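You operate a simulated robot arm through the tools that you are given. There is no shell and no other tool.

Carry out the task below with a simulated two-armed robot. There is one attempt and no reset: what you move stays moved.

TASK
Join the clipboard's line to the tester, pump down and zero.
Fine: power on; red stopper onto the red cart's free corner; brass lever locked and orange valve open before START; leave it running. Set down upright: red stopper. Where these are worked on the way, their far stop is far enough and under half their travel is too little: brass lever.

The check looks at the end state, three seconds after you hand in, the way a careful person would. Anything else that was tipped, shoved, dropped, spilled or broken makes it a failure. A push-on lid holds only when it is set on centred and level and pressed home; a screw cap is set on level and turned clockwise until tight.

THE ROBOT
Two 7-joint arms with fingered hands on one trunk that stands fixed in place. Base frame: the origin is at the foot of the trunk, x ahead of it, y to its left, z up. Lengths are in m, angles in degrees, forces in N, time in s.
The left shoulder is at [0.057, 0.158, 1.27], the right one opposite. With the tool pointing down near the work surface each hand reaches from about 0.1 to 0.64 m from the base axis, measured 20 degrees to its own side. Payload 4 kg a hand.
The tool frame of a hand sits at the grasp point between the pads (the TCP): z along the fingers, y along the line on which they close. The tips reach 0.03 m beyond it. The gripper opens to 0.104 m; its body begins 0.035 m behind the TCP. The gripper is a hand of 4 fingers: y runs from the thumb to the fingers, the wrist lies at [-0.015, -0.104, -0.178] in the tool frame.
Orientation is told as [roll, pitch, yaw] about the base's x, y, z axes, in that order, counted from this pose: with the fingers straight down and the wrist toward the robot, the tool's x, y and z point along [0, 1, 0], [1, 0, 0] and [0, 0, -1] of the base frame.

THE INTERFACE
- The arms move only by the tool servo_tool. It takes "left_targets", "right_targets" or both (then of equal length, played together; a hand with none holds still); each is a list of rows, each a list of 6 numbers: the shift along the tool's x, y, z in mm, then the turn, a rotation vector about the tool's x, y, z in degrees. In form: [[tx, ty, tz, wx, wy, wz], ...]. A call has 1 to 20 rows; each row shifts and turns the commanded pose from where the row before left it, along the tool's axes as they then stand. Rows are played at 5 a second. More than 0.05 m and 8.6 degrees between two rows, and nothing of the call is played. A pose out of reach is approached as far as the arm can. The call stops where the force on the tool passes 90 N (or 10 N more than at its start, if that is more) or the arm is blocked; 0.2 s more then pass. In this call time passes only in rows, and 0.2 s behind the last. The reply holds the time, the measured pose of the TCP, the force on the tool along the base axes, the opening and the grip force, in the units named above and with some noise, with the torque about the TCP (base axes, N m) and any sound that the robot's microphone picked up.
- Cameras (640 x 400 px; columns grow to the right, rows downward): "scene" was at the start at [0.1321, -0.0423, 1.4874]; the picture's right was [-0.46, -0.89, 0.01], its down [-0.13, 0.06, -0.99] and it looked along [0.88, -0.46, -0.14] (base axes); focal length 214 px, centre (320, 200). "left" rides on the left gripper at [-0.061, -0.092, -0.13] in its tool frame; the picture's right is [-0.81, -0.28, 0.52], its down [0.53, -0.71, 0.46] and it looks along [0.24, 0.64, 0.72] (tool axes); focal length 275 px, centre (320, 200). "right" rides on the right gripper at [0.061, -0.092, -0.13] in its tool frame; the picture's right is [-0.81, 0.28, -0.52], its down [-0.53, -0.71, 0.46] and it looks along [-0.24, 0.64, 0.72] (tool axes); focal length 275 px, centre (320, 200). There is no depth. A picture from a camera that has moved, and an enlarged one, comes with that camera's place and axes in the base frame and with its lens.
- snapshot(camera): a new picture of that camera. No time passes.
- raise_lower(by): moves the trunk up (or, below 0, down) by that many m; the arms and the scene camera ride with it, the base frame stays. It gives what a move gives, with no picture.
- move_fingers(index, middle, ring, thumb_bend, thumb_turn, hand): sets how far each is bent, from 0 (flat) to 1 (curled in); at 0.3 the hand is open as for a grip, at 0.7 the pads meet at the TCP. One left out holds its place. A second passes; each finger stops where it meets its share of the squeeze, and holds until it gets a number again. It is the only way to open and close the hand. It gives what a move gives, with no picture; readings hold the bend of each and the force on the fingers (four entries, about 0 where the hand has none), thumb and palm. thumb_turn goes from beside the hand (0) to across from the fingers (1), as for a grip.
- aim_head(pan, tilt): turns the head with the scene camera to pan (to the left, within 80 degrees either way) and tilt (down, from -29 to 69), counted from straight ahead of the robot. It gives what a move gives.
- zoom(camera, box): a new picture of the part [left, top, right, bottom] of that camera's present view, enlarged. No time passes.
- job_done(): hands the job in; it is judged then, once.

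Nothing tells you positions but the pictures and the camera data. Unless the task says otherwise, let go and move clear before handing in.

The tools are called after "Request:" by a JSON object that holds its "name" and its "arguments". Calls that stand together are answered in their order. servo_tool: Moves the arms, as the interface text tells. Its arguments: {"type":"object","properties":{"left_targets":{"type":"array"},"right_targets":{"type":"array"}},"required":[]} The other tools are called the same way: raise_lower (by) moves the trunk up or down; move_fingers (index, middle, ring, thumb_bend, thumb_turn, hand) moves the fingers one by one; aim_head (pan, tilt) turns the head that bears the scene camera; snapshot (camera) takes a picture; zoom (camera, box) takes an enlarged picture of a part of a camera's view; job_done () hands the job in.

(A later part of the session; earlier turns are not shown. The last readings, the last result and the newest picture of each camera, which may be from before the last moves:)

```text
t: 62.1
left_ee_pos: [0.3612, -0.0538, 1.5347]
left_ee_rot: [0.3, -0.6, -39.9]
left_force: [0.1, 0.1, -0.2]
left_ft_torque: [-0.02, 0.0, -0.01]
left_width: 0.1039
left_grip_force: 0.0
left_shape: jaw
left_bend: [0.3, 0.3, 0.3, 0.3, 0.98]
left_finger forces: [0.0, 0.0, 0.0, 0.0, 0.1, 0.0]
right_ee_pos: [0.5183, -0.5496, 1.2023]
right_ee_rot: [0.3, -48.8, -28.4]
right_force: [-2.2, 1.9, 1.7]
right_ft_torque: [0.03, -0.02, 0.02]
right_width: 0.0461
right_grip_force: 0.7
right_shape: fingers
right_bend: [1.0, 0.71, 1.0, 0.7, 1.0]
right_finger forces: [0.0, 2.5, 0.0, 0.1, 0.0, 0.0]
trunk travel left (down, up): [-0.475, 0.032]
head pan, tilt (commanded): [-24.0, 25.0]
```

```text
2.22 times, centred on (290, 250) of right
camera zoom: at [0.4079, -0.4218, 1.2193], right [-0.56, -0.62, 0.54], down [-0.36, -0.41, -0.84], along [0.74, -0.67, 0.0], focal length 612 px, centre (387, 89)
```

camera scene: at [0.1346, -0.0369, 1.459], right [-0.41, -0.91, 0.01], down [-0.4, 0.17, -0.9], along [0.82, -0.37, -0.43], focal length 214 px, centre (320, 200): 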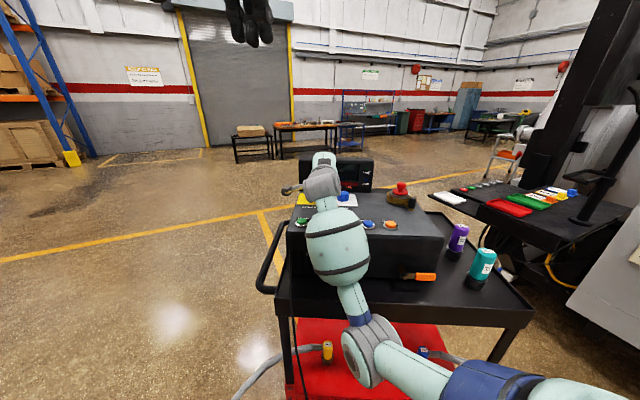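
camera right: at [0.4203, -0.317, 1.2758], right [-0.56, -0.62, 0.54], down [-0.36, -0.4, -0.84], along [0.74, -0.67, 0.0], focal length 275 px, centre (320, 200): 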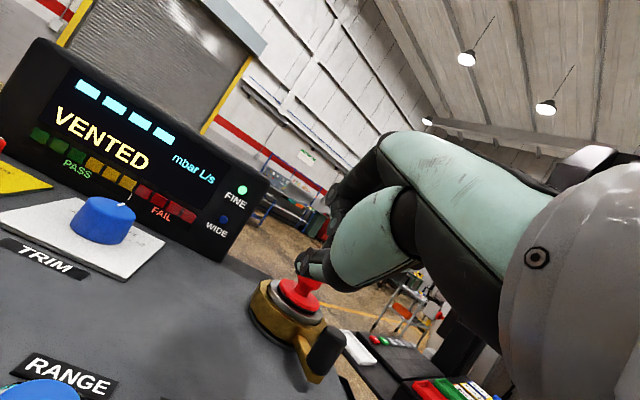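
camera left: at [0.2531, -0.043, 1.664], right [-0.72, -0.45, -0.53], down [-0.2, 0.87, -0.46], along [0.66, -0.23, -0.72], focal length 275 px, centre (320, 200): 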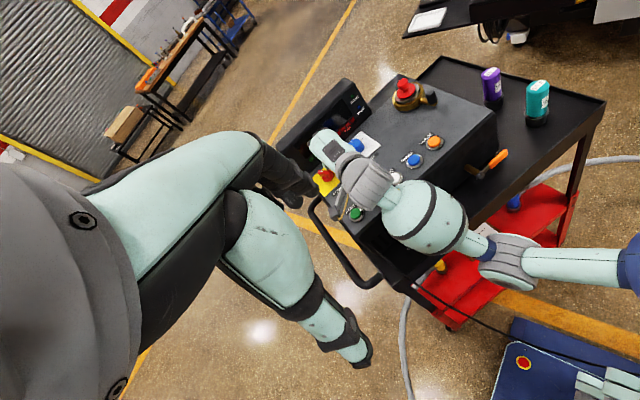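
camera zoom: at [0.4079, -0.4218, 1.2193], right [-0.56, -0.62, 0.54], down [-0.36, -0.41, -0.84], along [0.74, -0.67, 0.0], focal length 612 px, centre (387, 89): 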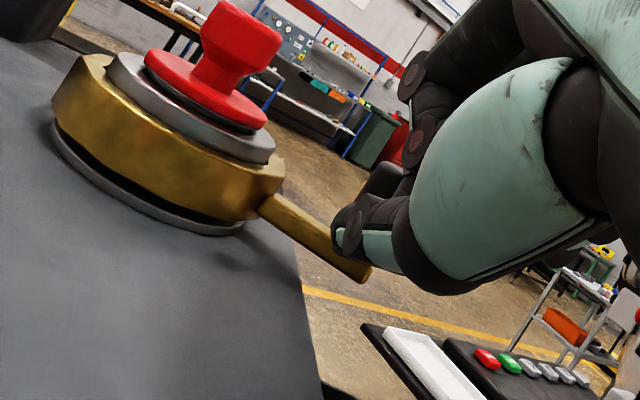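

The finger bears on the handle with about 3 N and the lever holds still. I will push harder to confirm that this is its stop.

Request:
{"name": "servo_tool", "arguments": {"right_targets": [[-1, 2, 2.25, 0, 0, 0], [-1, 2, 2.25, 0, 0, 0]]}}

Request:
{"name": "zoom", "arguments": {"camera": "left", "box": [360, 40, 540, 170]}}

Request:
{"name": "zoom", "arguments": {"camera": "right", "box": [180, 160, 400, 340]}}

```text
t: 62.7
left_ee_pos: [0.3593, -0.0539, 1.5349]
left_ee_rot: [0.6, -0.7, -39.8]
left_force: [-0.1, 0.1, -0.1]
left_ft_torque: [-0.02, 0.02, 0.02]
left_width: 0.1036
left_grip_force: 0.0
left_shape: jaw
left_bend: [0.3, 0.3, 0.3, 0.3, 0.98]
left_finger forces: [0.1, 0.0, 0.0, 0.1, 0.0, 0.0]
right_ee_pos: [0.521, -0.5547, 1.2031]
right_ee_rot: [0.4, -48.8, -28.3]
right_force: [-7.2, 4.0, 4.9]
right_ft_torque: [-0.07, -0.06, -0.07]
right_width: 0.0461
right_grip_force: 5.0
right_shape: fingers
right_bend: [1.0, 0.71, 1.0, 0.7, 1.0]
right_finger forces: [0.0, 9.3, 0.0, 0.0, 0.1, 0.1]
trunk travel left (down, up): [-0.475, 0.032]
head pan, tilt (commanded): [-24.0, 25.0]
```

```text
3.08 times, centred on (450, 105) of left
camera zoom: at [0.25, -0.0419, 1.6646], right [-0.72, -0.45, -0.53], down [-0.2, 0.87, -0.46], along [0.66, -0.23, -0.71], focal length 847 px, centre (-80, 492)
```

zoom: 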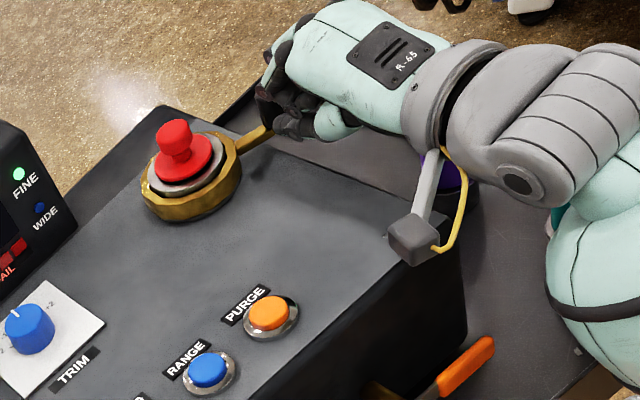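

```text
2.22 times, centred on (290, 250) of right
camera zoom: at [0.41, -0.4263, 1.2197], right [-0.57, -0.62, 0.54], down [-0.36, -0.41, -0.84], along [0.74, -0.67, 0.01], focal length 612 px, centre (387, 89)
```

zoom: 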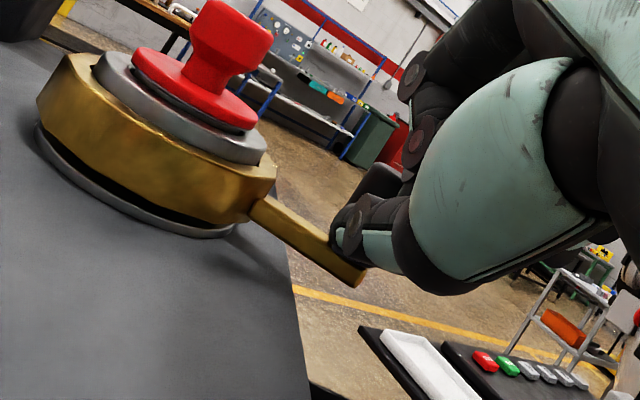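

The lever is firmly at its right stop, after about 55-60° of travel. Next I will back away, open the hand, turn it to point nearly straight down, and go for the stopper.

Request:
{"name": "servo_tool", "arguments": {"right_targets": [[0, -10, -11.3, 0, 0, 0], [0, -10, -11.3, 0, 0, 0], [0, 25, -22, 0, 0, 0], [0, 25, -22, 0, 0, 0], [0, 25, -22, 0, 0, 0], [0, 25, -22, 0, 0, 0], [0, 0, 0, 8, 0, 0], [0, 0, 0, 8, 0, 0], [0, 0, 0, 8, 0, 0], [0, 0, 0, 8, 0, 0], [0, 0, 0, 8, 0, 0], [0, 0, 0, 3.6, 0, 0]]}}

Request:
{"name": "move_fingers", "arguments": {"hand": "right", "index": 0.3, "middle": 0.3, "ring": 0.3, "thumb_bend": 0.3, "thumb_turn": 0.98}}

Request:
{"name": "snapshot", "arguments": {"camera": "right"}}

Request:
{"name": "zoom", "arguments": {"camera": "left", "box": [340, 20, 540, 170]}}

```text
t: 65.3
left_ee_pos: [0.3616, -0.0545, 1.5352]
left_ee_rot: [0.5, -0.6, -39.9]
left_force: [0.4, 0.5, -0.7]
left_ft_torque: [0.02, -0.02, -0.01]
left_width: 0.1041
left_grip_force: 0.0
left_shape: jaw
left_bend: [0.3, 0.3, 0.3, 0.3, 0.98]
left_finger forces: [0.1, 0.1, 0.0, 0.0, 0.1, 0.1]
right_ee_pos: [0.4962, -0.5409, 1.3346]
right_ee_rot: [0.4, -4.9, -28.1]
right_force: [-1.0, 0.5, -1.0]
right_ft_torque: [-0.01, -0.02, -0.01]
right_width: 0.0459
right_grip_force: 0.0
right_shape: fingers
right_bend: [1.0, 0.7, 1.0, 0.7, 1.0]
right_finger forces: [0.0, 0.0, 0.0, 0.0, 0.1, 0.1]
trunk travel left (down, up): [-0.475, 0.032]
head pan, tilt (commanded): [-24.0, 25.0]
```

```text
t: 66.3
left_ee_pos: [0.3629, -0.0552, 1.5352]
left_ee_rot: [0.4, -0.5, -39.9]
left_force: [-0.6, 0.2, 0.8]
left_ft_torque: [0.0, 0.02, 0.0]
left_width: 0.1038
left_grip_force: 0.0
left_shape: jaw
left_bend: [0.3, 0.3, 0.3, 0.3, 0.98]
left_finger forces: [0.0, 0.1, 0.0, 0.0, 0.0, 0.1]
right_ee_pos: [0.4967, -0.5426, 1.3355]
right_ee_rot: [0.3, -5.0, -28.1]
right_force: [-0.1, -0.4, -0.1]
right_ft_torque: [0.0, -0.04, 0.0]
right_width: 0.1026
right_grip_force: 0.1
right_shape: fingers
right_bend: [0.3, 0.3, 0.3, 0.3, 0.96]
right_finger forces: [0.0, 0.1, 0.0, 0.0, 0.1, 0.0]
trunk travel left (down, up): [-0.475, 0.032]
head pan, tilt (commanded): [-24.0, 25.0]
```

```text
taken
camera right: at [0.4352, -0.4404, 1.456], right [-0.18, -0.82, 0.54], down [-0.84, -0.15, -0.52], along [0.51, -0.54, -0.67], focal length 275 px, centre (320, 200)
```

right: 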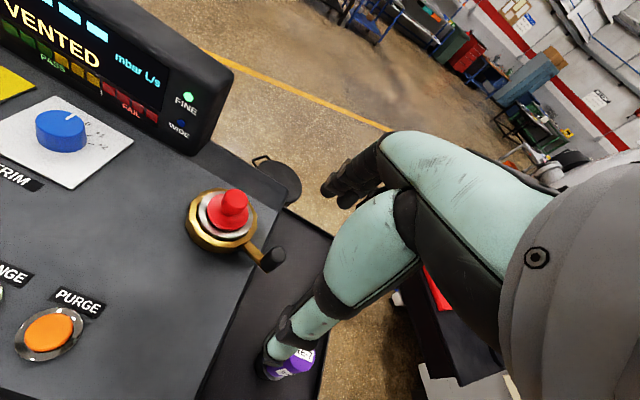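

```text
2.67 times, centred on (440, 95) of left
camera zoom: at [0.2531, -0.0437, 1.664], right [-0.72, -0.45, -0.53], down [-0.2, 0.87, -0.46], along [0.66, -0.23, -0.72], focal length 734 px, centre (0, 480)
```

zoom: 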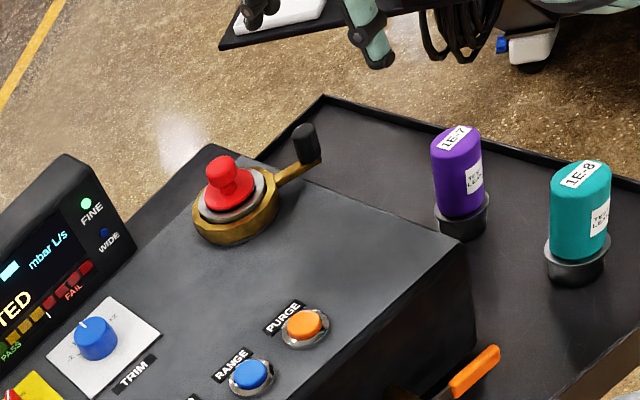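

The lever now points right, the stopper stands at [0.597, -0.5235], and the tray's back right corner is wide open. I will move the open hand above the stopper.

Request:
{"name": "servo_tool", "arguments": {"right_targets": [[21.3, 25.3, 5, 0, 0, 0], [21.3, 25.3, 17, 0, 0, 0], [21.3, 25.3, 20, 0, 0, 0]]}}

Request:
{"name": "snapshot", "arguments": {"camera": "right"}}

Request:
{"name": "zoom", "arguments": {"camera": "left", "box": [340, 20, 540, 170]}}

Request:
{"name": "zoom", "arguments": {"camera": "scene", "box": [320, 120, 500, 260]}}

```text
t: 67.1
left_ee_pos: [0.3624, -0.0556, 1.5336]
left_ee_rot: [0.3, -0.5, -39.9]
left_force: [-0.1, -0.6, 0.4]
left_ft_torque: [-0.01, 0.0, -0.05]
left_width: 0.104
left_grip_force: 0.1
left_shape: jaw
left_bend: [0.3, 0.3, 0.3, 0.3, 0.98]
left_finger forces: [0.1, 0.1, 0.1, 0.0, 0.0, 0.1]
right_ee_pos: [0.6, -0.5231, 1.2991]
right_ee_rot: [0.2, -4.9, -28.1]
right_force: [-0.6, -1.2, 1.0]
right_ft_torque: [-0.02, 0.02, 0.0]
right_width: 0.1033
right_grip_force: 0.1
right_shape: fingers
right_bend: [0.3, 0.3, 0.3, 0.3, 0.96]
right_finger forces: [0.1, 0.1, 0.1, 0.0, 0.0, 0.0]
trunk travel left (down, up): [-0.475, 0.032]
head pan, tilt (commanded): [-24.0, 25.0]
```

```text
taken
camera right: at [0.5371, -0.4208, 1.4218], right [-0.18, -0.82, 0.54], down [-0.84, -0.15, -0.52], along [0.51, -0.54, -0.67], focal length 275 px, centre (320, 200)
```

right: 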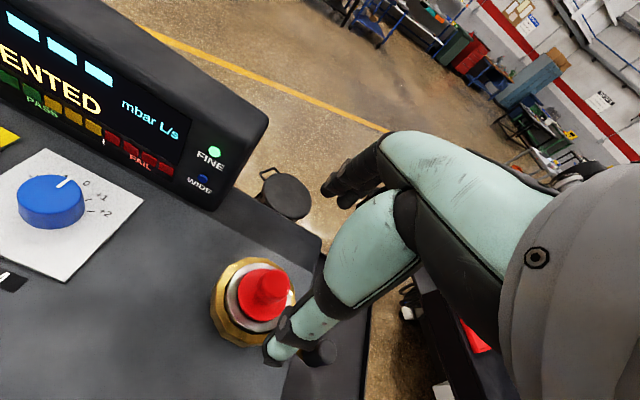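

```text
2.67 times, centred on (440, 95) of left
camera zoom: at [0.2535, -0.0435, 1.6639], right [-0.72, -0.45, -0.53], down [-0.2, 0.87, -0.46], along [0.66, -0.23, -0.72], focal length 734 px, centre (0, 480)
```

zoom: 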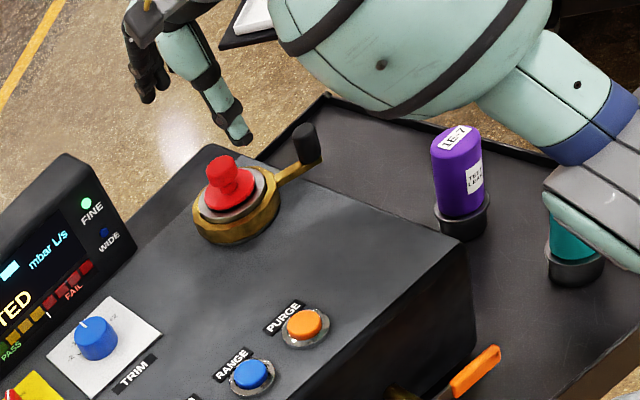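

```text
2.86 times, centred on (410, 190) of scene
camera zoom: at [0.1352, -0.0369, 1.4589], right [-0.41, -0.91, 0.01], down [-0.4, 0.17, -0.9], along [0.82, -0.37, -0.43], focal length 613 px, centre (63, 229)
```

zoom: 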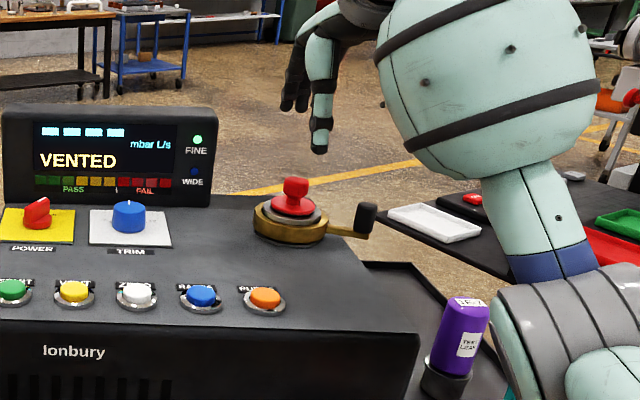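

The open hand is above the stopper. I will zoom in to refine its position before I lower.

Request:
{"name": "zoom", "arguments": {"camera": "right", "box": [200, 220, 360, 370]}}

```text
2.67 times, centred on (280, 295) of right
camera zoom: at [0.5371, -0.4208, 1.4218], right [-0.18, -0.82, 0.54], down [-0.84, -0.15, -0.52], along [0.51, -0.54, -0.67], focal length 734 px, centre (427, -53)
```

zoom: 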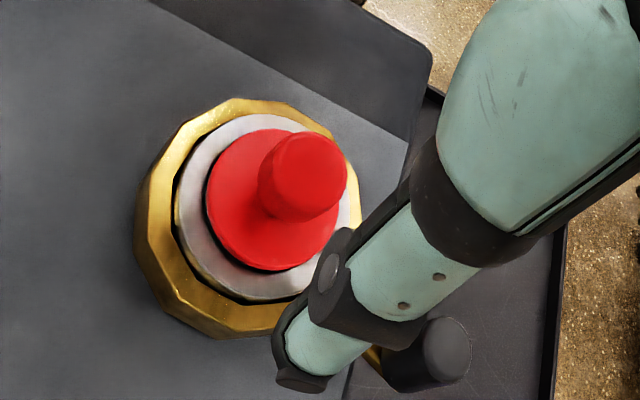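

The stopper's axis is right under the grasp point. I will lower the hand so that the fingertips surround the knob just above its flange.

Request:
{"name": "servo_tool", "arguments": {"right_targets": [[0, -1.7, 19.2, 0, 0, 0], [0, -1.7, 19.2, 0, 0, 0], [0, -1.7, 19.2, 0, 0, 0], [0, -1.5, 17, 0, 0, 0]]}}

Request:
{"name": "zoom", "arguments": {"camera": "right", "box": [200, 160, 400, 370]}}

Request:
{"name": "zoom", "arguments": {"camera": "left", "box": [340, 20, 500, 140]}}

Request:
{"name": "zoom", "arguments": {"camera": "scene", "box": [340, 140, 480, 240]}}

```text
t: 68.1
left_ee_pos: [0.3617, -0.0559, 1.5353]
left_ee_rot: [0.4, -0.5, -39.9]
left_force: [-0.5, 0.2, 0.1]
left_ft_torque: [0.01, -0.01, -0.04]
left_width: 0.1039
left_grip_force: 0.0
left_shape: jaw
left_bend: [0.3, 0.3, 0.3, 0.3, 0.98]
left_finger forces: [0.0, 0.1, 0.0, 0.0, 0.0, 0.0]
right_ee_pos: [0.5966, -0.5201, 1.2239]
right_ee_rot: [0.3, -5.0, -28.0]
right_force: [-0.7, -0.1, -0.7]
right_ft_torque: [-0.03, 0.01, -0.02]
right_width: 0.1031
right_grip_force: 0.1
right_shape: fingers
right_bend: [0.3, 0.3, 0.3, 0.3, 0.96]
right_finger forces: [0.1, 0.0, 0.0, 0.0, 0.0, 0.1]
trunk travel left (down, up): [-0.475, 0.032]
head pan, tilt (commanded): [-24.0, 25.0]
```

```text
1.90 times, centred on (300, 265) of right
camera zoom: at [0.5359, -0.4199, 1.3463], right [-0.18, -0.83, 0.54], down [-0.84, -0.15, -0.52], along [0.51, -0.54, -0.67], focal length 524 px, centre (358, 76)
```

zoom: 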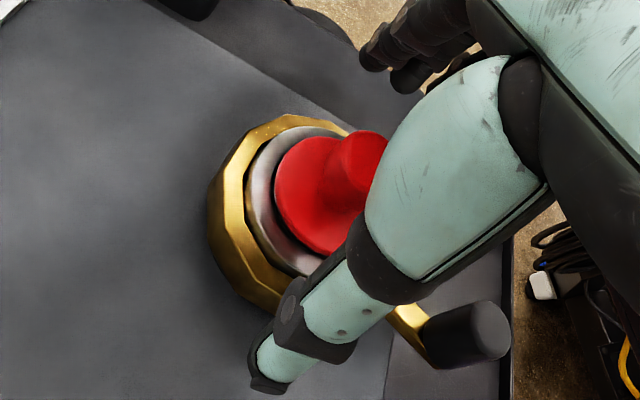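

```text
3.33 times, centred on (420, 80) of left
camera zoom: at [0.2527, -0.044, 1.6641], right [-0.72, -0.44, -0.53], down [-0.2, 0.87, -0.46], along [0.66, -0.23, -0.72], focal length 918 px, centre (-13, 600)
```

zoom: 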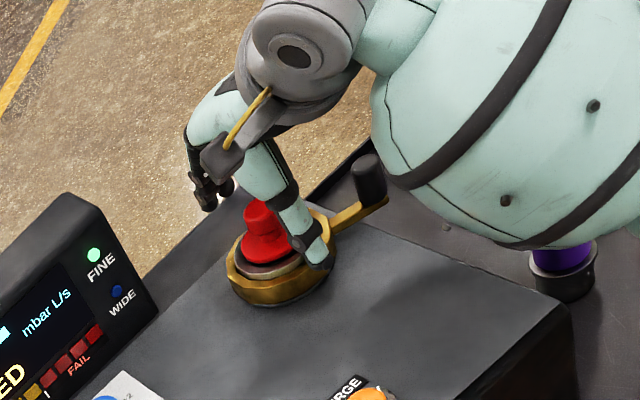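

```text
4.00 times, centred on (410, 190) of scene
camera zoom: at [0.1343, -0.0373, 1.459], right [-0.41, -0.91, 0.01], down [-0.4, 0.17, -0.9], along [0.82, -0.37, -0.43], focal length 858 px, centre (-40, 240)
```

zoom: 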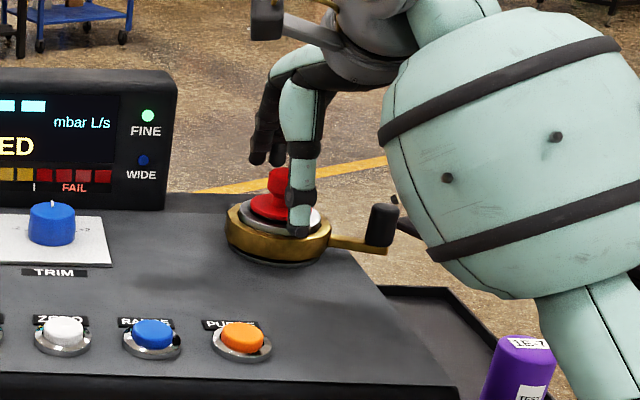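

The knob lies about 6 mm to the left of the hand's centre. I will shift over and close the fingers on it.

Request:
{"name": "servo_tool", "arguments": {"right_targets": [[6, 1, 0, 0, 0, 0]]}}

Request:
{"name": "move_fingers", "arguments": {"hand": "right", "index": 0.7, "middle": 0.7, "ring": 0.7, "thumb_bend": 0.7}}

Request:
{"name": "zoom", "arguments": {"camera": "right", "box": [200, 160, 400, 370]}}

Request:
{"name": "zoom", "arguments": {"camera": "scene", "box": [340, 140, 480, 240]}}

```text
t: 68.5
left_ee_pos: [0.3619, -0.0544, 1.5349]
left_ee_rot: [0.4, -0.6, -39.9]
left_force: [0.8, 0.0, 0.3]
left_ft_torque: [-0.01, -0.03, -0.02]
left_width: 0.104
left_grip_force: 0.0
left_shape: jaw
left_bend: [0.3, 0.3, 0.3, 0.3, 0.98]
left_finger forces: [0.0, 0.0, 0.0, 0.0, 0.1, 0.0]
right_ee_pos: [0.601, -0.5165, 1.2255]
right_ee_rot: [0.3, -5.1, -28.1]
right_force: [0.0, -0.3, -0.5]
right_ft_torque: [0.01, -0.02, -0.01]
right_width: 0.1029
right_grip_force: 0.0
right_shape: fingers
right_bend: [0.3, 0.3, 0.3, 0.3, 0.96]
right_finger forces: [0.0, 0.0, 0.0, 0.0, 0.1, 0.0]
trunk travel left (down, up): [-0.475, 0.032]
head pan, tilt (commanded): [-24.0, 25.0]
```

```text
t: 69.5
left_ee_pos: [0.3628, -0.0557, 1.5332]
left_ee_rot: [0.4, -0.6, -40.0]
left_force: [-0.7, -0.5, 0.4]
left_ft_torque: [0.03, 0.0, -0.02]
left_width: 0.1038
left_grip_force: 0.1
left_shape: jaw
left_bend: [0.3, 0.3, 0.3, 0.3, 0.98]
left_finger forces: [0.1, 0.0, 0.1, 0.1, 0.0, 0.0]
right_ee_pos: [0.6012, -0.5169, 1.2258]
right_ee_rot: [0.2, -5.0, -28.0]
right_force: [1.6, -0.2, 0.8]
right_ft_torque: [-0.07, -0.03, 0.04]
right_width: 0.0059
right_grip_force: 3.3
right_shape: fingers
right_bend: [0.7, 0.65, 0.7, 0.67, 1.0]
right_finger forces: [0.2, 4.5, 0.0, 0.0, 2.5, 0.1]
trunk travel left (down, up): [-0.475, 0.032]
head pan, tilt (commanded): [-24.0, 25.0]
```

```text
1.90 times, centred on (300, 265) of right
camera zoom: at [0.5401, -0.4149, 1.3467], right [-0.18, -0.82, 0.54], down [-0.84, -0.15, -0.52], along [0.51, -0.54, -0.67], focal length 524 px, centre (358, 76)
```

zoom: 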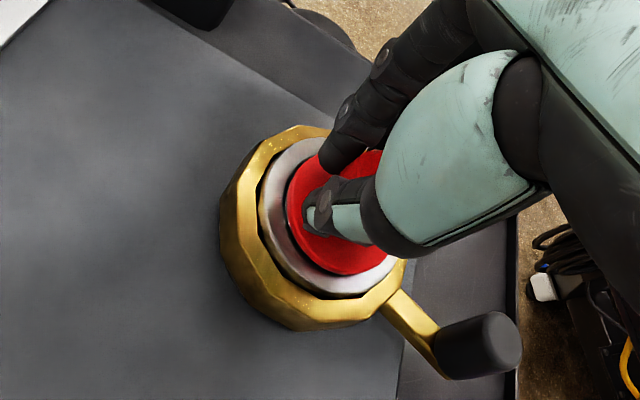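

```text
4.00 times, centred on (410, 190) of scene
camera zoom: at [0.1348, -0.0372, 1.459], right [-0.41, -0.91, 0.01], down [-0.4, 0.17, -0.9], along [0.82, -0.37, -0.43], focal length 858 px, centre (-40, 240)
```

zoom: 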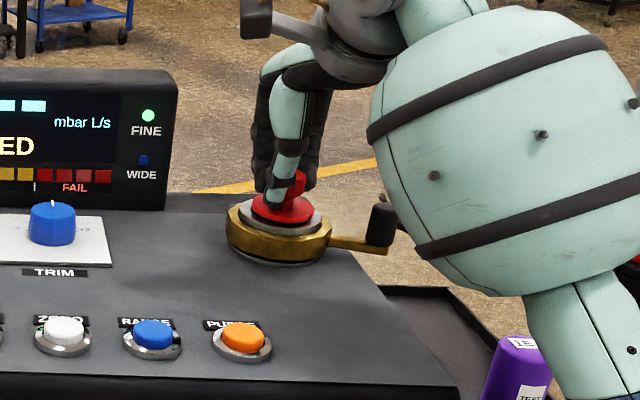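

The thumb closed just to the left of the knob, so I will open again, shift about 15 mm to the right, and retry.

Request:
{"name": "move_fingers", "arguments": {"hand": "right", "index": 0.4, "middle": 0.4, "ring": 0.4, "thumb_bend": 0.4, "thumb_turn": 1.0}}

Request:
{"name": "servo_tool", "arguments": {"right_targets": [[-7, 0, 0, 0, 0, 0], [-8, 0, 0, 0, 0, 0]]}}

Request:
{"name": "zoom", "arguments": {"camera": "right", "box": [200, 160, 400, 370]}}

Request:
{"name": "zoom", "arguments": {"camera": "scene", "box": [370, 140, 440, 210]}}

Request:
{"name": "zoom", "arguments": {"camera": "left", "box": [360, 40, 460, 130]}}

```text
t: 70.5
left_ee_pos: [0.3628, -0.0551, 1.535]
left_ee_rot: [0.6, -0.6, -39.9]
left_force: [0.2, 0.1, -0.6]
left_ft_torque: [0.01, 0.0, 0.02]
left_width: 0.1039
left_grip_force: 0.0
left_shape: jaw
left_bend: [0.3, 0.3, 0.3, 0.3, 0.98]
left_finger forces: [0.0, 0.1, 0.0, 0.0, 0.0, 0.0]
right_ee_pos: [0.6019, -0.5172, 1.2256]
right_ee_rot: [0.2, -5.0, -28.0]
right_force: [0.2, 0.0, 0.4]
right_ft_torque: [0.0, 0.03, 0.0]
right_width: 0.0772
right_grip_force: 0.2
right_shape: fingers
right_bend: [0.4, 0.4, 0.4, 0.4, 0.99]
right_finger forces: [0.0, 0.0, 0.0, 0.0, 0.0, 0.1]
trunk travel left (down, up): [-0.475, 0.032]
head pan, tilt (commanded): [-24.0, 25.0]
```

```text
t: 71.1
left_ee_pos: [0.3617, -0.055, 1.5357]
left_ee_rot: [0.5, -0.6, -39.8]
left_force: [-0.4, 0.7, -0.3]
left_ft_torque: [-0.01, 0.0, -0.03]
left_width: 0.1038
left_grip_force: 0.1
left_shape: jaw
left_bend: [0.3, 0.3, 0.3, 0.3, 0.98]
left_finger forces: [0.1, 0.0, 0.0, 0.0, 0.0, 0.1]
right_ee_pos: [0.5945, -0.5299, 1.2246]
right_ee_rot: [0.2, -5.0, -28.0]
right_force: [-0.7, 0.7, -0.3]
right_ft_torque: [0.04, 0.0, 0.01]
right_width: 0.0775
right_grip_force: 0.1
right_shape: fingers
right_bend: [0.4, 0.4, 0.4, 0.4, 0.99]
right_finger forces: [0.0, 0.0, 0.1, 0.0, 0.0, 0.1]
trunk travel left (down, up): [-0.475, 0.032]
head pan, tilt (commanded): [-24.0, 25.0]
```

```text
1.90 times, centred on (300, 265) of right
camera zoom: at [0.5324, -0.4283, 1.3462], right [-0.18, -0.82, 0.54], down [-0.84, -0.15, -0.52], along [0.51, -0.54, -0.67], focal length 524 px, centre (358, 76)
```

zoom: 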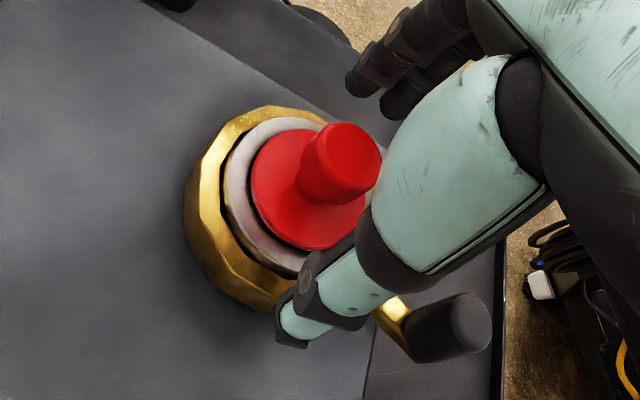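

```text
5.71 times, centred on (405, 175) of scene
camera zoom: at [0.1341, -0.0373, 1.459], right [-0.41, -0.91, 0.01], down [-0.4, 0.17, -0.9], along [0.82, -0.37, -0.43], focal length 1226 px, centre (-166, 343)
```

zoom: 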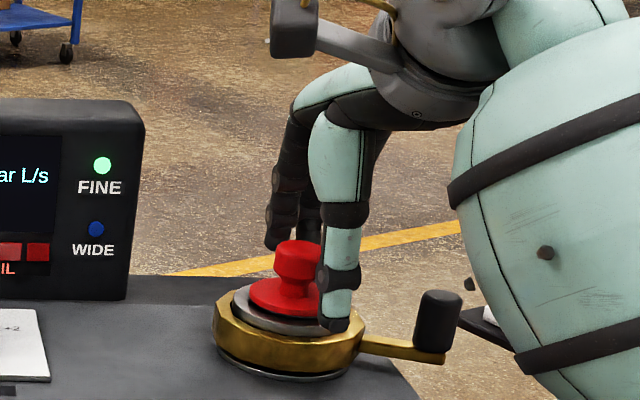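

```text
4.44 times, centred on (410, 85) of left
camera zoom: at [0.2523, -0.044, 1.6641], right [-0.72, -0.44, -0.53], down [-0.2, 0.87, -0.46], along [0.66, -0.23, -0.72], focal length 1224 px, centre (-80, 711)
```

zoom: 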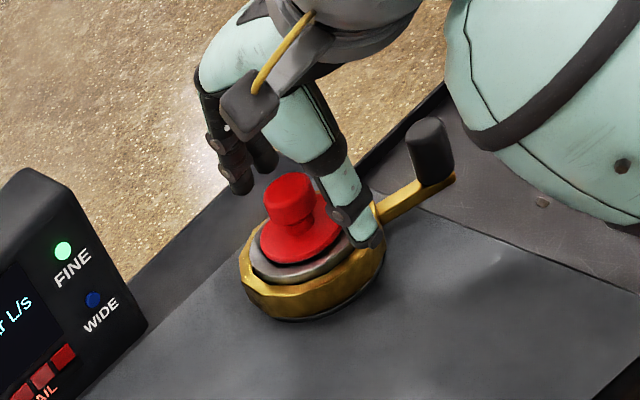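

Seen from the front, the knob now lies where the thumb will close. I will close the hand again.

Request:
{"name": "move_fingers", "arguments": {"hand": "right", "index": 0.75, "middle": 0.75, "ring": 0.75, "thumb_bend": 0.75}}

Request:
{"name": "zoom", "arguments": {"camera": "right", "box": [200, 160, 400, 370]}}

Request:
{"name": "zoom", "arguments": {"camera": "scene", "box": [370, 140, 440, 210]}}

```text
t: 72.1
left_ee_pos: [0.3627, -0.0558, 1.5335]
left_ee_rot: [0.3, -0.5, -39.8]
left_force: [0.3, -0.4, 0.5]
left_ft_torque: [0.02, 0.02, 0.0]
left_width: 0.1038
left_grip_force: 0.1
left_shape: jaw
left_bend: [0.3, 0.3, 0.3, 0.3, 0.98]
left_finger forces: [0.1, 0.0, 0.1, 0.0, 0.0, 0.1]
right_ee_pos: [0.5943, -0.5296, 1.2248]
right_ee_rot: [0.2, -5.0, -28.1]
right_force: [-0.4, 0.5, 0.1]
right_ft_torque: [0.03, 0.03, 0.03]
right_width: 0.0148
right_grip_force: 10.9
right_shape: fingers
right_bend: [0.71, 0.75, 0.75, 0.67, 1.0]
right_finger forces: [9.6, 1.5, 0.1, 0.0, 9.4, 0.0]
trunk travel left (down, up): [-0.475, 0.032]
head pan, tilt (commanded): [-24.0, 25.0]
```

```text
1.90 times, centred on (300, 265) of right
camera zoom: at [0.533, -0.4282, 1.346], right [-0.18, -0.82, 0.54], down [-0.84, -0.15, -0.52], along [0.51, -0.54, -0.67], focal length 524 px, centre (358, 76)
```

zoom: 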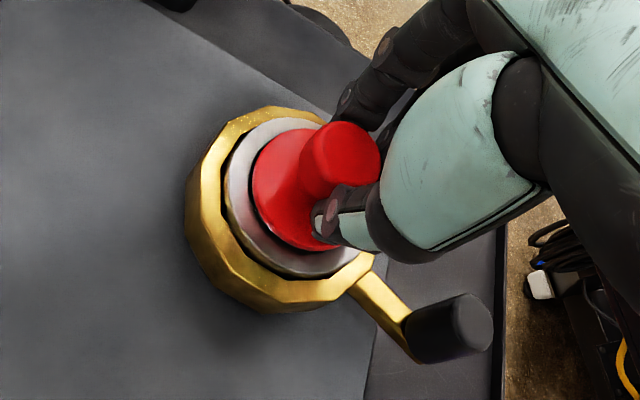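

```text
5.71 times, centred on (405, 175) of scene
camera zoom: at [0.1347, -0.0371, 1.459], right [-0.41, -0.91, 0.01], down [-0.4, 0.17, -0.9], along [0.82, -0.37, -0.43], focal length 1226 px, centre (-166, 343)
```

zoom: 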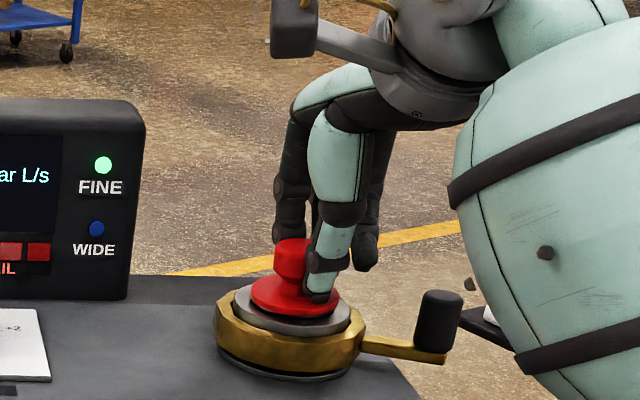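

The thumb now closes on the knob's right edge, so the centre lies between the two tries. I will open, shift 7 mm left, and close again.

Request:
{"name": "move_fingers", "arguments": {"hand": "right", "index": 0.45, "middle": 0.45, "ring": 0.45, "thumb_bend": 0.45}}

Request:
{"name": "servo_tool", "arguments": {"right_targets": [[7, 0, 2, 0, 0, 0]]}}

Request:
{"name": "move_fingers", "arguments": {"hand": "right", "index": 0.75, "middle": 0.75, "ring": 0.75, "thumb_bend": 0.75}}

Request:
{"name": "zoom", "arguments": {"camera": "right", "box": [200, 160, 400, 370]}}

Request:
{"name": "zoom", "arguments": {"camera": "scene", "box": [370, 140, 440, 210]}}

```text
t: 73.1
left_ee_pos: [0.3615, -0.0555, 1.5341]
left_ee_rot: [0.3, -0.6, -39.9]
left_force: [0.1, 0.4, 0.5]
left_ft_torque: [0.02, 0.0, 0.02]
left_width: 0.1038
left_grip_force: 0.2
left_shape: jaw
left_bend: [0.3, 0.3, 0.3, 0.3, 0.98]
left_finger forces: [0.0, 0.0, 0.0, 0.0, 0.0, 0.1]
right_ee_pos: [0.5938, -0.5288, 1.2245]
right_ee_rot: [0.3, -5.0, -28.2]
right_force: [0.6, -0.3, -0.1]
right_ft_torque: [-0.04, -0.01, 0.0]
right_width: 0.0644
right_grip_force: 0.0
right_shape: fingers
right_bend: [0.45, 0.45, 0.45, 0.45, 0.99]
right_finger forces: [0.0, 0.1, 0.0, 0.0, 0.0, 0.0]
trunk travel left (down, up): [-0.475, 0.032]
head pan, tilt (commanded): [-24.0, 25.0]
```

```text
t: 73.5
left_ee_pos: [0.3631, -0.0554, 1.5335]
left_ee_rot: [0.4, -0.5, -39.9]
left_force: [-0.1, 0.2, -0.3]
left_ft_torque: [0.01, -0.03, 0.0]
left_width: 0.1041
left_grip_force: 0.0
left_shape: jaw
left_bend: [0.3, 0.3, 0.3, 0.3, 0.98]
left_finger forces: [0.0, 0.1, 0.1, 0.0, 0.0, 0.0]
right_ee_pos: [0.5981, -0.5235, 1.2224]
right_ee_rot: [0.2, -5.0, -28.1]
right_force: [0.3, 0.0, -0.8]
right_ft_torque: [0.04, -0.02, -0.01]
right_width: 0.0644
right_grip_force: 0.1
right_shape: fingers
right_bend: [0.45, 0.45, 0.45, 0.45, 0.99]
right_finger forces: [0.0, 0.0, 0.0, 0.1, 0.0, 0.1]
trunk travel left (down, up): [-0.475, 0.032]
head pan, tilt (commanded): [-24.0, 25.0]
```

```text
t: 74.5
left_ee_pos: [0.3632, -0.0548, 1.5345]
left_ee_rot: [0.5, -0.5, -39.9]
left_force: [-0.1, -0.6, 0.2]
left_ft_torque: [0.02, 0.01, 0.04]
left_width: 0.1037
left_grip_force: 0.1
left_shape: jaw
left_bend: [0.3, 0.3, 0.3, 0.3, 0.98]
left_finger forces: [0.0, 0.1, 0.0, 0.0, 0.0, 0.0]
right_ee_pos: [0.5982, -0.5248, 1.2227]
right_ee_rot: [0.4, -5.0, -28.0]
right_force: [0.4, -0.4, -1.3]
right_ft_torque: [0.01, 0.03, 0.02]
right_width: 0.0134
right_grip_force: 15.7
right_shape: fingers
right_bend: [0.73, 0.73, 0.75, 0.64, 1.0]
right_finger forces: [9.5, 8.0, 0.0, 0.0, 15.0, 0.0]
trunk travel left (down, up): [-0.475, 0.032]
head pan, tilt (commanded): [-24.0, 25.0]
```

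```text
1.90 times, centred on (300, 265) of right
camera zoom: at [0.5367, -0.4224, 1.3443], right [-0.18, -0.83, 0.54], down [-0.84, -0.15, -0.52], along [0.51, -0.54, -0.67], focal length 524 px, centre (358, 76)
```

zoom: 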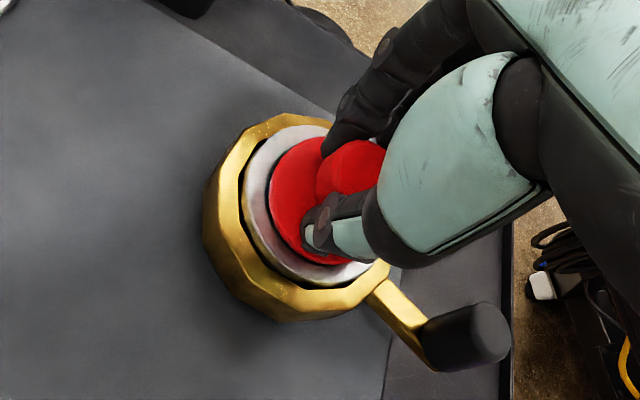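

```text
5.71 times, centred on (405, 175) of scene
camera zoom: at [0.1346, -0.0372, 1.459], right [-0.41, -0.91, 0.01], down [-0.4, 0.17, -0.9], along [0.82, -0.37, -0.43], focal length 1226 px, centre (-166, 343)
```

zoom: 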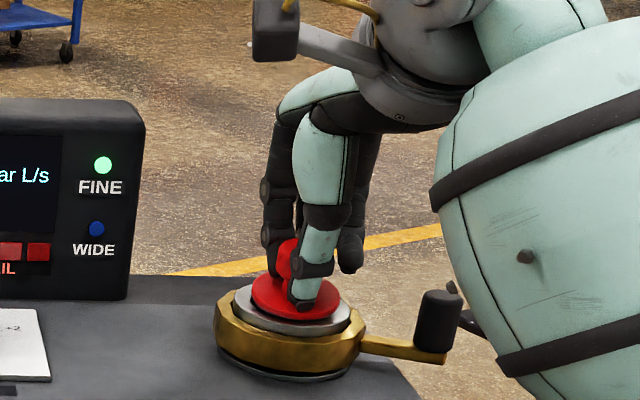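

Index, middle finger and thumb now hold the knob firmly. I will lift slowly and see whether the stopper comes free.

Request:
{"name": "servo_tool", "arguments": {"right_targets": [[0, 0.4, -5, 0, 0, 0], [0, 0.4, -5, 0, 0, 0], [0, 0.4, -5, 0, 0, 0]]}}

Request:
{"name": "zoom", "arguments": {"camera": "scene", "box": [370, 140, 440, 210]}}

Request:
{"name": "zoom", "arguments": {"camera": "right", "box": [200, 160, 400, 370]}}

```text
t: 75.3
left_ee_pos: [0.3629, -0.0554, 1.5354]
left_ee_rot: [0.4, -0.6, -39.9]
left_force: [0.1, -0.1, 0.0]
left_ft_torque: [0.0, -0.02, 0.01]
left_width: 0.104
left_grip_force: 0.1
left_shape: jaw
left_bend: [0.3, 0.3, 0.3, 0.3, 0.98]
left_finger forces: [0.1, 0.0, 0.1, 0.0, 0.0, 0.0]
right_ee_pos: [0.597, -0.5249, 1.2372]
right_ee_rot: [0.2, -5.1, -28.1]
right_force: [0.3, 0.5, -1.5]
right_ft_torque: [0.06, -0.03, -0.04]
right_width: 0.0137
right_grip_force: 16.3
right_shape: fingers
right_bend: [0.73, 0.73, 0.75, 0.64, 1.0]
right_finger forces: [9.6, 7.5, 0.0, 0.1, 15.0, 0.0]
trunk travel left (down, up): [-0.475, 0.032]
head pan, tilt (commanded): [-24.0, 25.0]
```

```text
5.71 times, centred on (405, 175) of scene
camera zoom: at [0.1347, -0.037, 1.459], right [-0.41, -0.91, 0.01], down [-0.4, 0.17, -0.9], along [0.82, -0.37, -0.43], focal length 1226 px, centre (-166, 343)
```

zoom: 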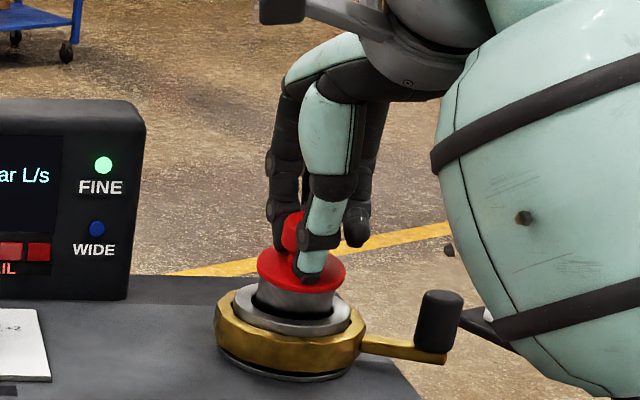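

```text
1.90 times, centred on (300, 265) of right
camera zoom: at [0.5368, -0.4229, 1.3597], right [-0.18, -0.83, 0.54], down [-0.84, -0.15, -0.52], along [0.51, -0.54, -0.67], focal length 524 px, centre (358, 76)
```

zoom: 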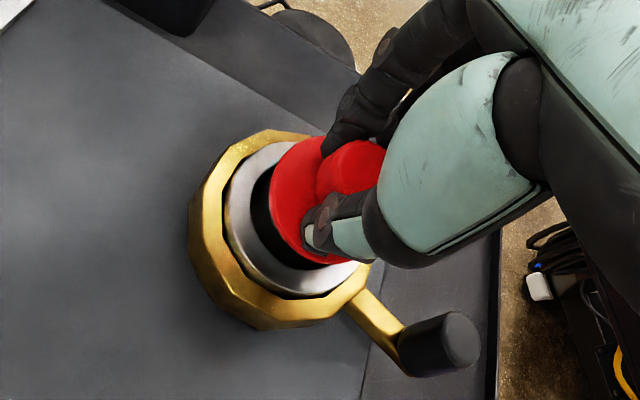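

The stopper is coming out cleanly, so the lever is open. I will lift it clear.

Request:
{"name": "servo_tool", "arguments": {"right_targets": [[0, 1, -12, 0, 0, 0], [0, 1.3, -15, 0, 0, 0], [0, 1.7, -20, 0, 0, 0], [0, 1.7, -20, 0, 0, 0]]}}

Request:
{"name": "zoom", "arguments": {"camera": "scene", "box": [350, 100, 450, 210]}}

Request:
{"name": "zoom", "arguments": {"camera": "left", "box": [340, 20, 500, 140]}}

```text
t: 76.3
left_ee_pos: [0.3626, -0.0549, 1.5354]
left_ee_rot: [0.4, -0.7, -40.0]
left_force: [0.0, -0.2, -0.4]
left_ft_torque: [-0.02, 0.04, 0.02]
left_width: 0.1038
left_grip_force: 0.1
left_shape: jaw
left_bend: [0.3, 0.3, 0.3, 0.3, 0.98]
left_finger forces: [0.0, 0.0, 0.0, 0.1, 0.0, 0.1]
right_ee_pos: [0.5957, -0.5231, 1.3056]
right_ee_rot: [0.3, -5.0, -28.1]
right_force: [0.0, 0.3, -0.9]
right_ft_torque: [0.03, 0.0, 0.02]
right_width: 0.0135
right_grip_force: 16.7
right_shape: fingers
right_bend: [0.73, 0.73, 0.75, 0.64, 1.0]
right_finger forces: [9.7, 8.0, 0.0, 0.0, 15.1, 0.0]
trunk travel left (down, up): [-0.475, 0.032]
head pan, tilt (commanded): [-24.0, 25.0]
```

```text
3.64 times, centred on (400, 155) of scene
camera zoom: at [0.1345, -0.0366, 1.459], right [-0.41, -0.91, 0.01], down [-0.4, 0.17, -0.9], along [0.82, -0.37, -0.43], focal length 780 px, centre (29, 364)
```

zoom: 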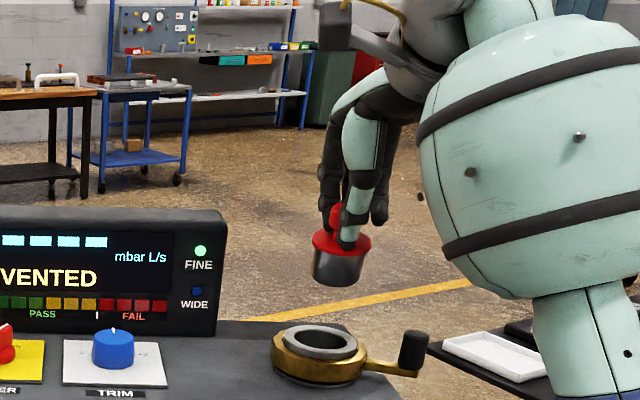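

```text
3.33 times, centred on (420, 80) of left
camera zoom: at [0.2528, -0.0432, 1.6641], right [-0.72, -0.45, -0.53], down [-0.2, 0.87, -0.46], along [0.66, -0.23, -0.72], focal length 918 px, centre (-13, 600)
```

zoom: 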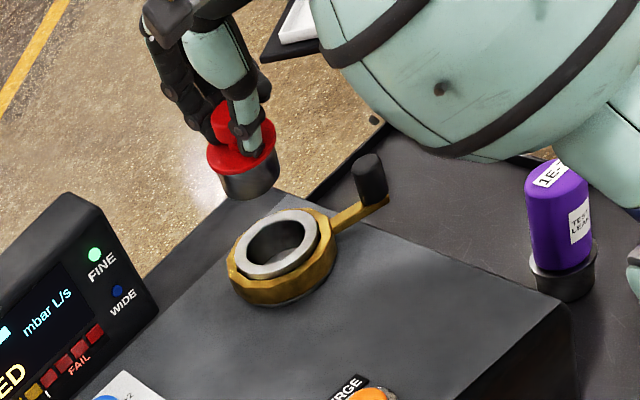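

The stopper is out, with a flat-bottomed metal plug about 3 cm tall, and the port is open. I will carry it above the tray's back right corner.

Request:
{"name": "servo_tool", "arguments": {"right_targets": [[-34.3, 18.5, 1.6, 0, 0, 0], [-34.3, 18.5, 1.6, 0, 0, 0], [-34.3, 18.5, 1.6, 0, 0, 0], [-34.3, 18.5, 1.6, 0, 0, 0], [-34.3, 18.5, 1.6, 0, 0, 0]]}}

Request:
{"name": "snapshot", "arguments": {"camera": "right"}}

Request:
{"name": "zoom", "arguments": {"camera": "left", "box": [380, 0, 620, 160]}}

Request:
{"name": "aim_head", "arguments": {"pan": -45, "tilt": 25}}

Request:
{"name": "snapshot", "arguments": {"camera": "scene"}}

```text
t: 77.5
left_ee_pos: [0.3616, -0.0547, 1.5351]
left_ee_rot: [0.5, -0.6, -39.9]
left_force: [-0.9, 0.4, 0.8]
left_ft_torque: [0.0, -0.04, 0.0]
left_width: 0.1039
left_grip_force: 0.2
left_shape: jaw
left_bend: [0.3, 0.3, 0.3, 0.3, 0.98]
left_finger forces: [0.0, 0.0, 0.0, 0.0, 0.0, 0.0]
right_ee_pos: [0.6013, -0.7263, 1.3083]
right_ee_rot: [0.0, -5.1, -28.0]
right_force: [-0.1, -0.5, -1.8]
right_ft_torque: [0.04, 0.02, 0.0]
right_width: 0.0133
right_grip_force: 16.2
right_shape: fingers
right_bend: [0.73, 0.73, 0.75, 0.64, 1.0]
right_finger forces: [9.8, 7.9, 0.0, 0.0, 14.6, 0.0]
trunk travel left (down, up): [-0.475, 0.032]
head pan, tilt (commanded): [-24.0, 25.0]
```

```text
taken
camera right: at [0.5404, -0.6241, 1.4296], right [-0.18, -0.82, 0.54], down [-0.84, -0.16, -0.52], along [0.51, -0.55, -0.66], focal length 275 px, centre (320, 200)
```

right: 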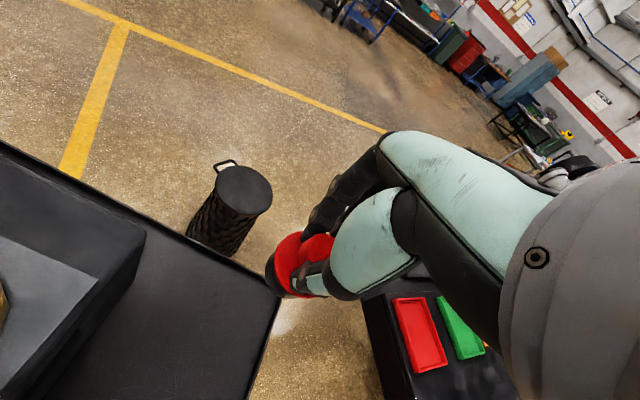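

```text
2.50 times, centred on (500, 80) of left
camera zoom: at [0.2518, -0.0431, 1.6644], right [-0.72, -0.45, -0.53], down [-0.2, 0.87, -0.46], along [0.66, -0.23, -0.72], focal length 688 px, centre (-130, 500)
```

zoom: 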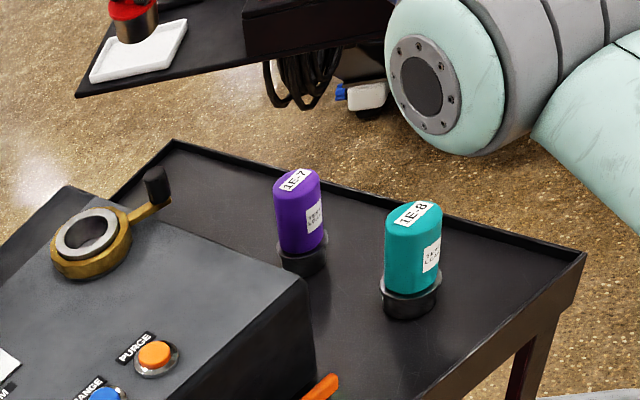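

```text
t: 78.3
left_ee_pos: [0.3634, -0.0549, 1.5346]
left_ee_rot: [0.5, -0.5, -40.0]
left_force: [0.4, 0.3, 0.0]
left_ft_torque: [-0.02, 0.03, -0.01]
left_width: 0.1041
left_grip_force: 0.0
left_shape: jaw
left_bend: [0.3, 0.3, 0.3, 0.3, 0.98]
left_finger forces: [0.0, 0.0, 0.0, 0.0, 0.0, 0.1]
right_ee_pos: [0.6037, -0.7272, 1.3081]
right_ee_rot: [0.2, -5.0, -28.0]
right_force: [-0.7, -0.9, -1.3]
right_ft_torque: [0.02, -0.02, 0.01]
right_width: 0.0132
right_grip_force: 16.0
right_shape: fingers
right_bend: [0.73, 0.73, 0.75, 0.64, 1.0]
right_finger forces: [9.7, 8.0, 0.0, 0.1, 14.6, 0.1]
trunk travel left (down, up): [-0.475, 0.032]
head pan, tilt (commanded): [-45.0, 25.0]
```

```text
taken
camera scene: at [0.1155, -0.0647, 1.4593], right [-0.71, -0.71, 0.01], down [-0.31, 0.3, -0.9], along [0.64, -0.64, -0.43], focal length 214 px, centre (320, 200)
```

scene: 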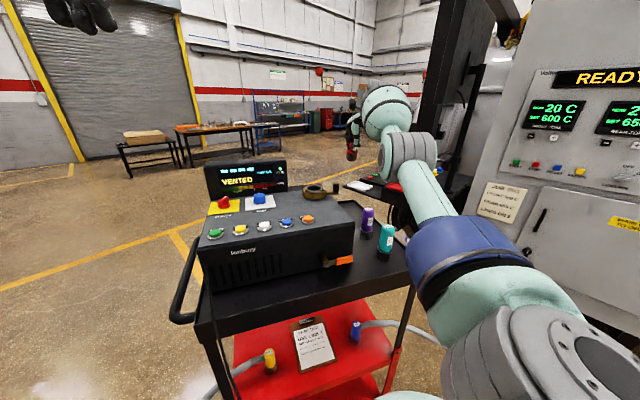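

The stopper is above the free corner, about 15 cm clear of the purple bottle. I will lower it partway and check.

Request:
{"name": "servo_tool", "arguments": {"right_targets": [[0, -3.5, 39.8, 0, 0, 0], [0, -3.5, 39.8, 0, 0, 0], [0, -3.5, 39.8, 0, 0, 0], [0, -3.5, 39.8, 0, 0, 0], [0, -3.5, 39.8, 0, 0, 0]]}}

Request:
{"name": "snapshot", "arguments": {"camera": "right"}}

Request:
{"name": "zoom", "arguments": {"camera": "left", "box": [380, 0, 620, 160]}}

Request:
{"name": "zoom", "arguments": {"camera": "scene", "box": [300, 130, 460, 280]}}

```text
t: 79.5
left_ee_pos: [0.3636, -0.0569, 1.5335]
left_ee_rot: [0.5, -0.5, -39.9]
left_force: [0.1, -0.4, 0.5]
left_ft_torque: [0.01, 0.02, 0.0]
left_width: 0.104
left_grip_force: 0.1
left_shape: jaw
left_bend: [0.3, 0.3, 0.3, 0.3, 0.98]
left_finger forces: [0.1, 0.0, 0.1, 0.0, 0.0, 0.1]
right_ee_pos: [0.6001, -0.7202, 1.1026]
right_ee_rot: [0.3, -5.0, -28.0]
right_force: [-0.5, 0.3, -1.7]
right_ft_torque: [0.02, 0.01, -0.01]
right_width: 0.0132
right_grip_force: 15.8
right_shape: fingers
right_bend: [0.73, 0.73, 0.75, 0.64, 1.0]
right_finger forces: [9.5, 7.7, 0.1, 0.0, 14.1, 0.1]
trunk travel left (down, up): [-0.475, 0.032]
head pan, tilt (commanded): [-45.0, 25.0]
```

```text
taken
camera right: at [0.5383, -0.6189, 1.2236], right [-0.18, -0.83, 0.54], down [-0.84, -0.15, -0.52], along [0.51, -0.54, -0.67], focal length 275 px, centre (320, 200)
```

right: 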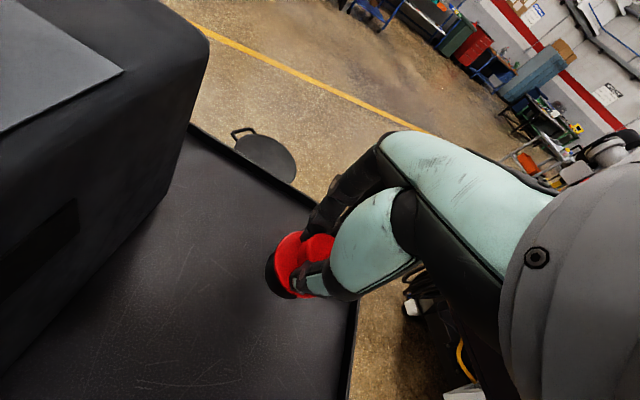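

```text
2.50 times, centred on (500, 80) of left
camera zoom: at [0.2536, -0.0447, 1.6639], right [-0.72, -0.44, -0.53], down [-0.2, 0.87, -0.46], along [0.66, -0.23, -0.72], focal length 688 px, centre (-130, 500)
```

zoom: 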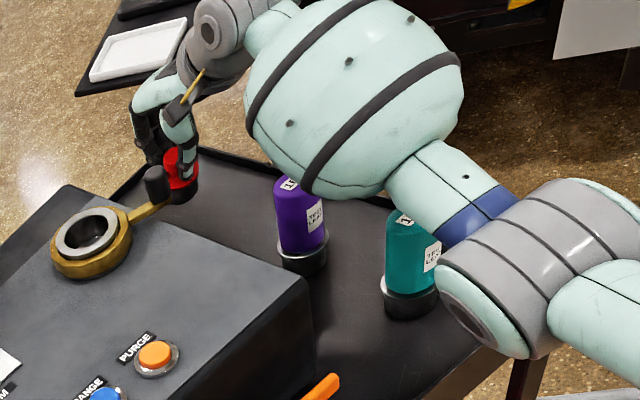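

```text
2.67 times, centred on (380, 205) of scene
camera zoom: at [0.1161, -0.0656, 1.4591], right [-0.71, -0.71, 0.01], down [-0.31, 0.3, -0.9], along [0.63, -0.64, -0.43], focal length 572 px, centre (160, 187)
```

zoom: 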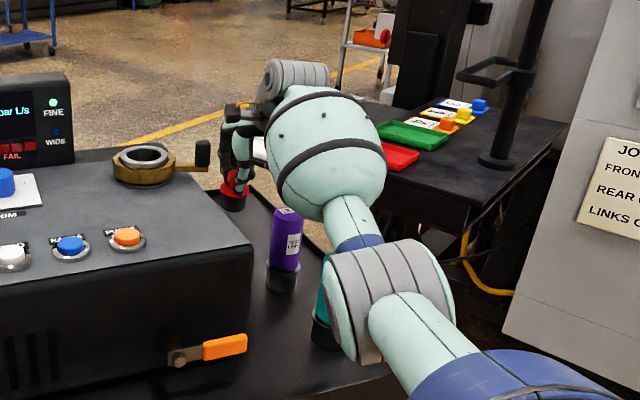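

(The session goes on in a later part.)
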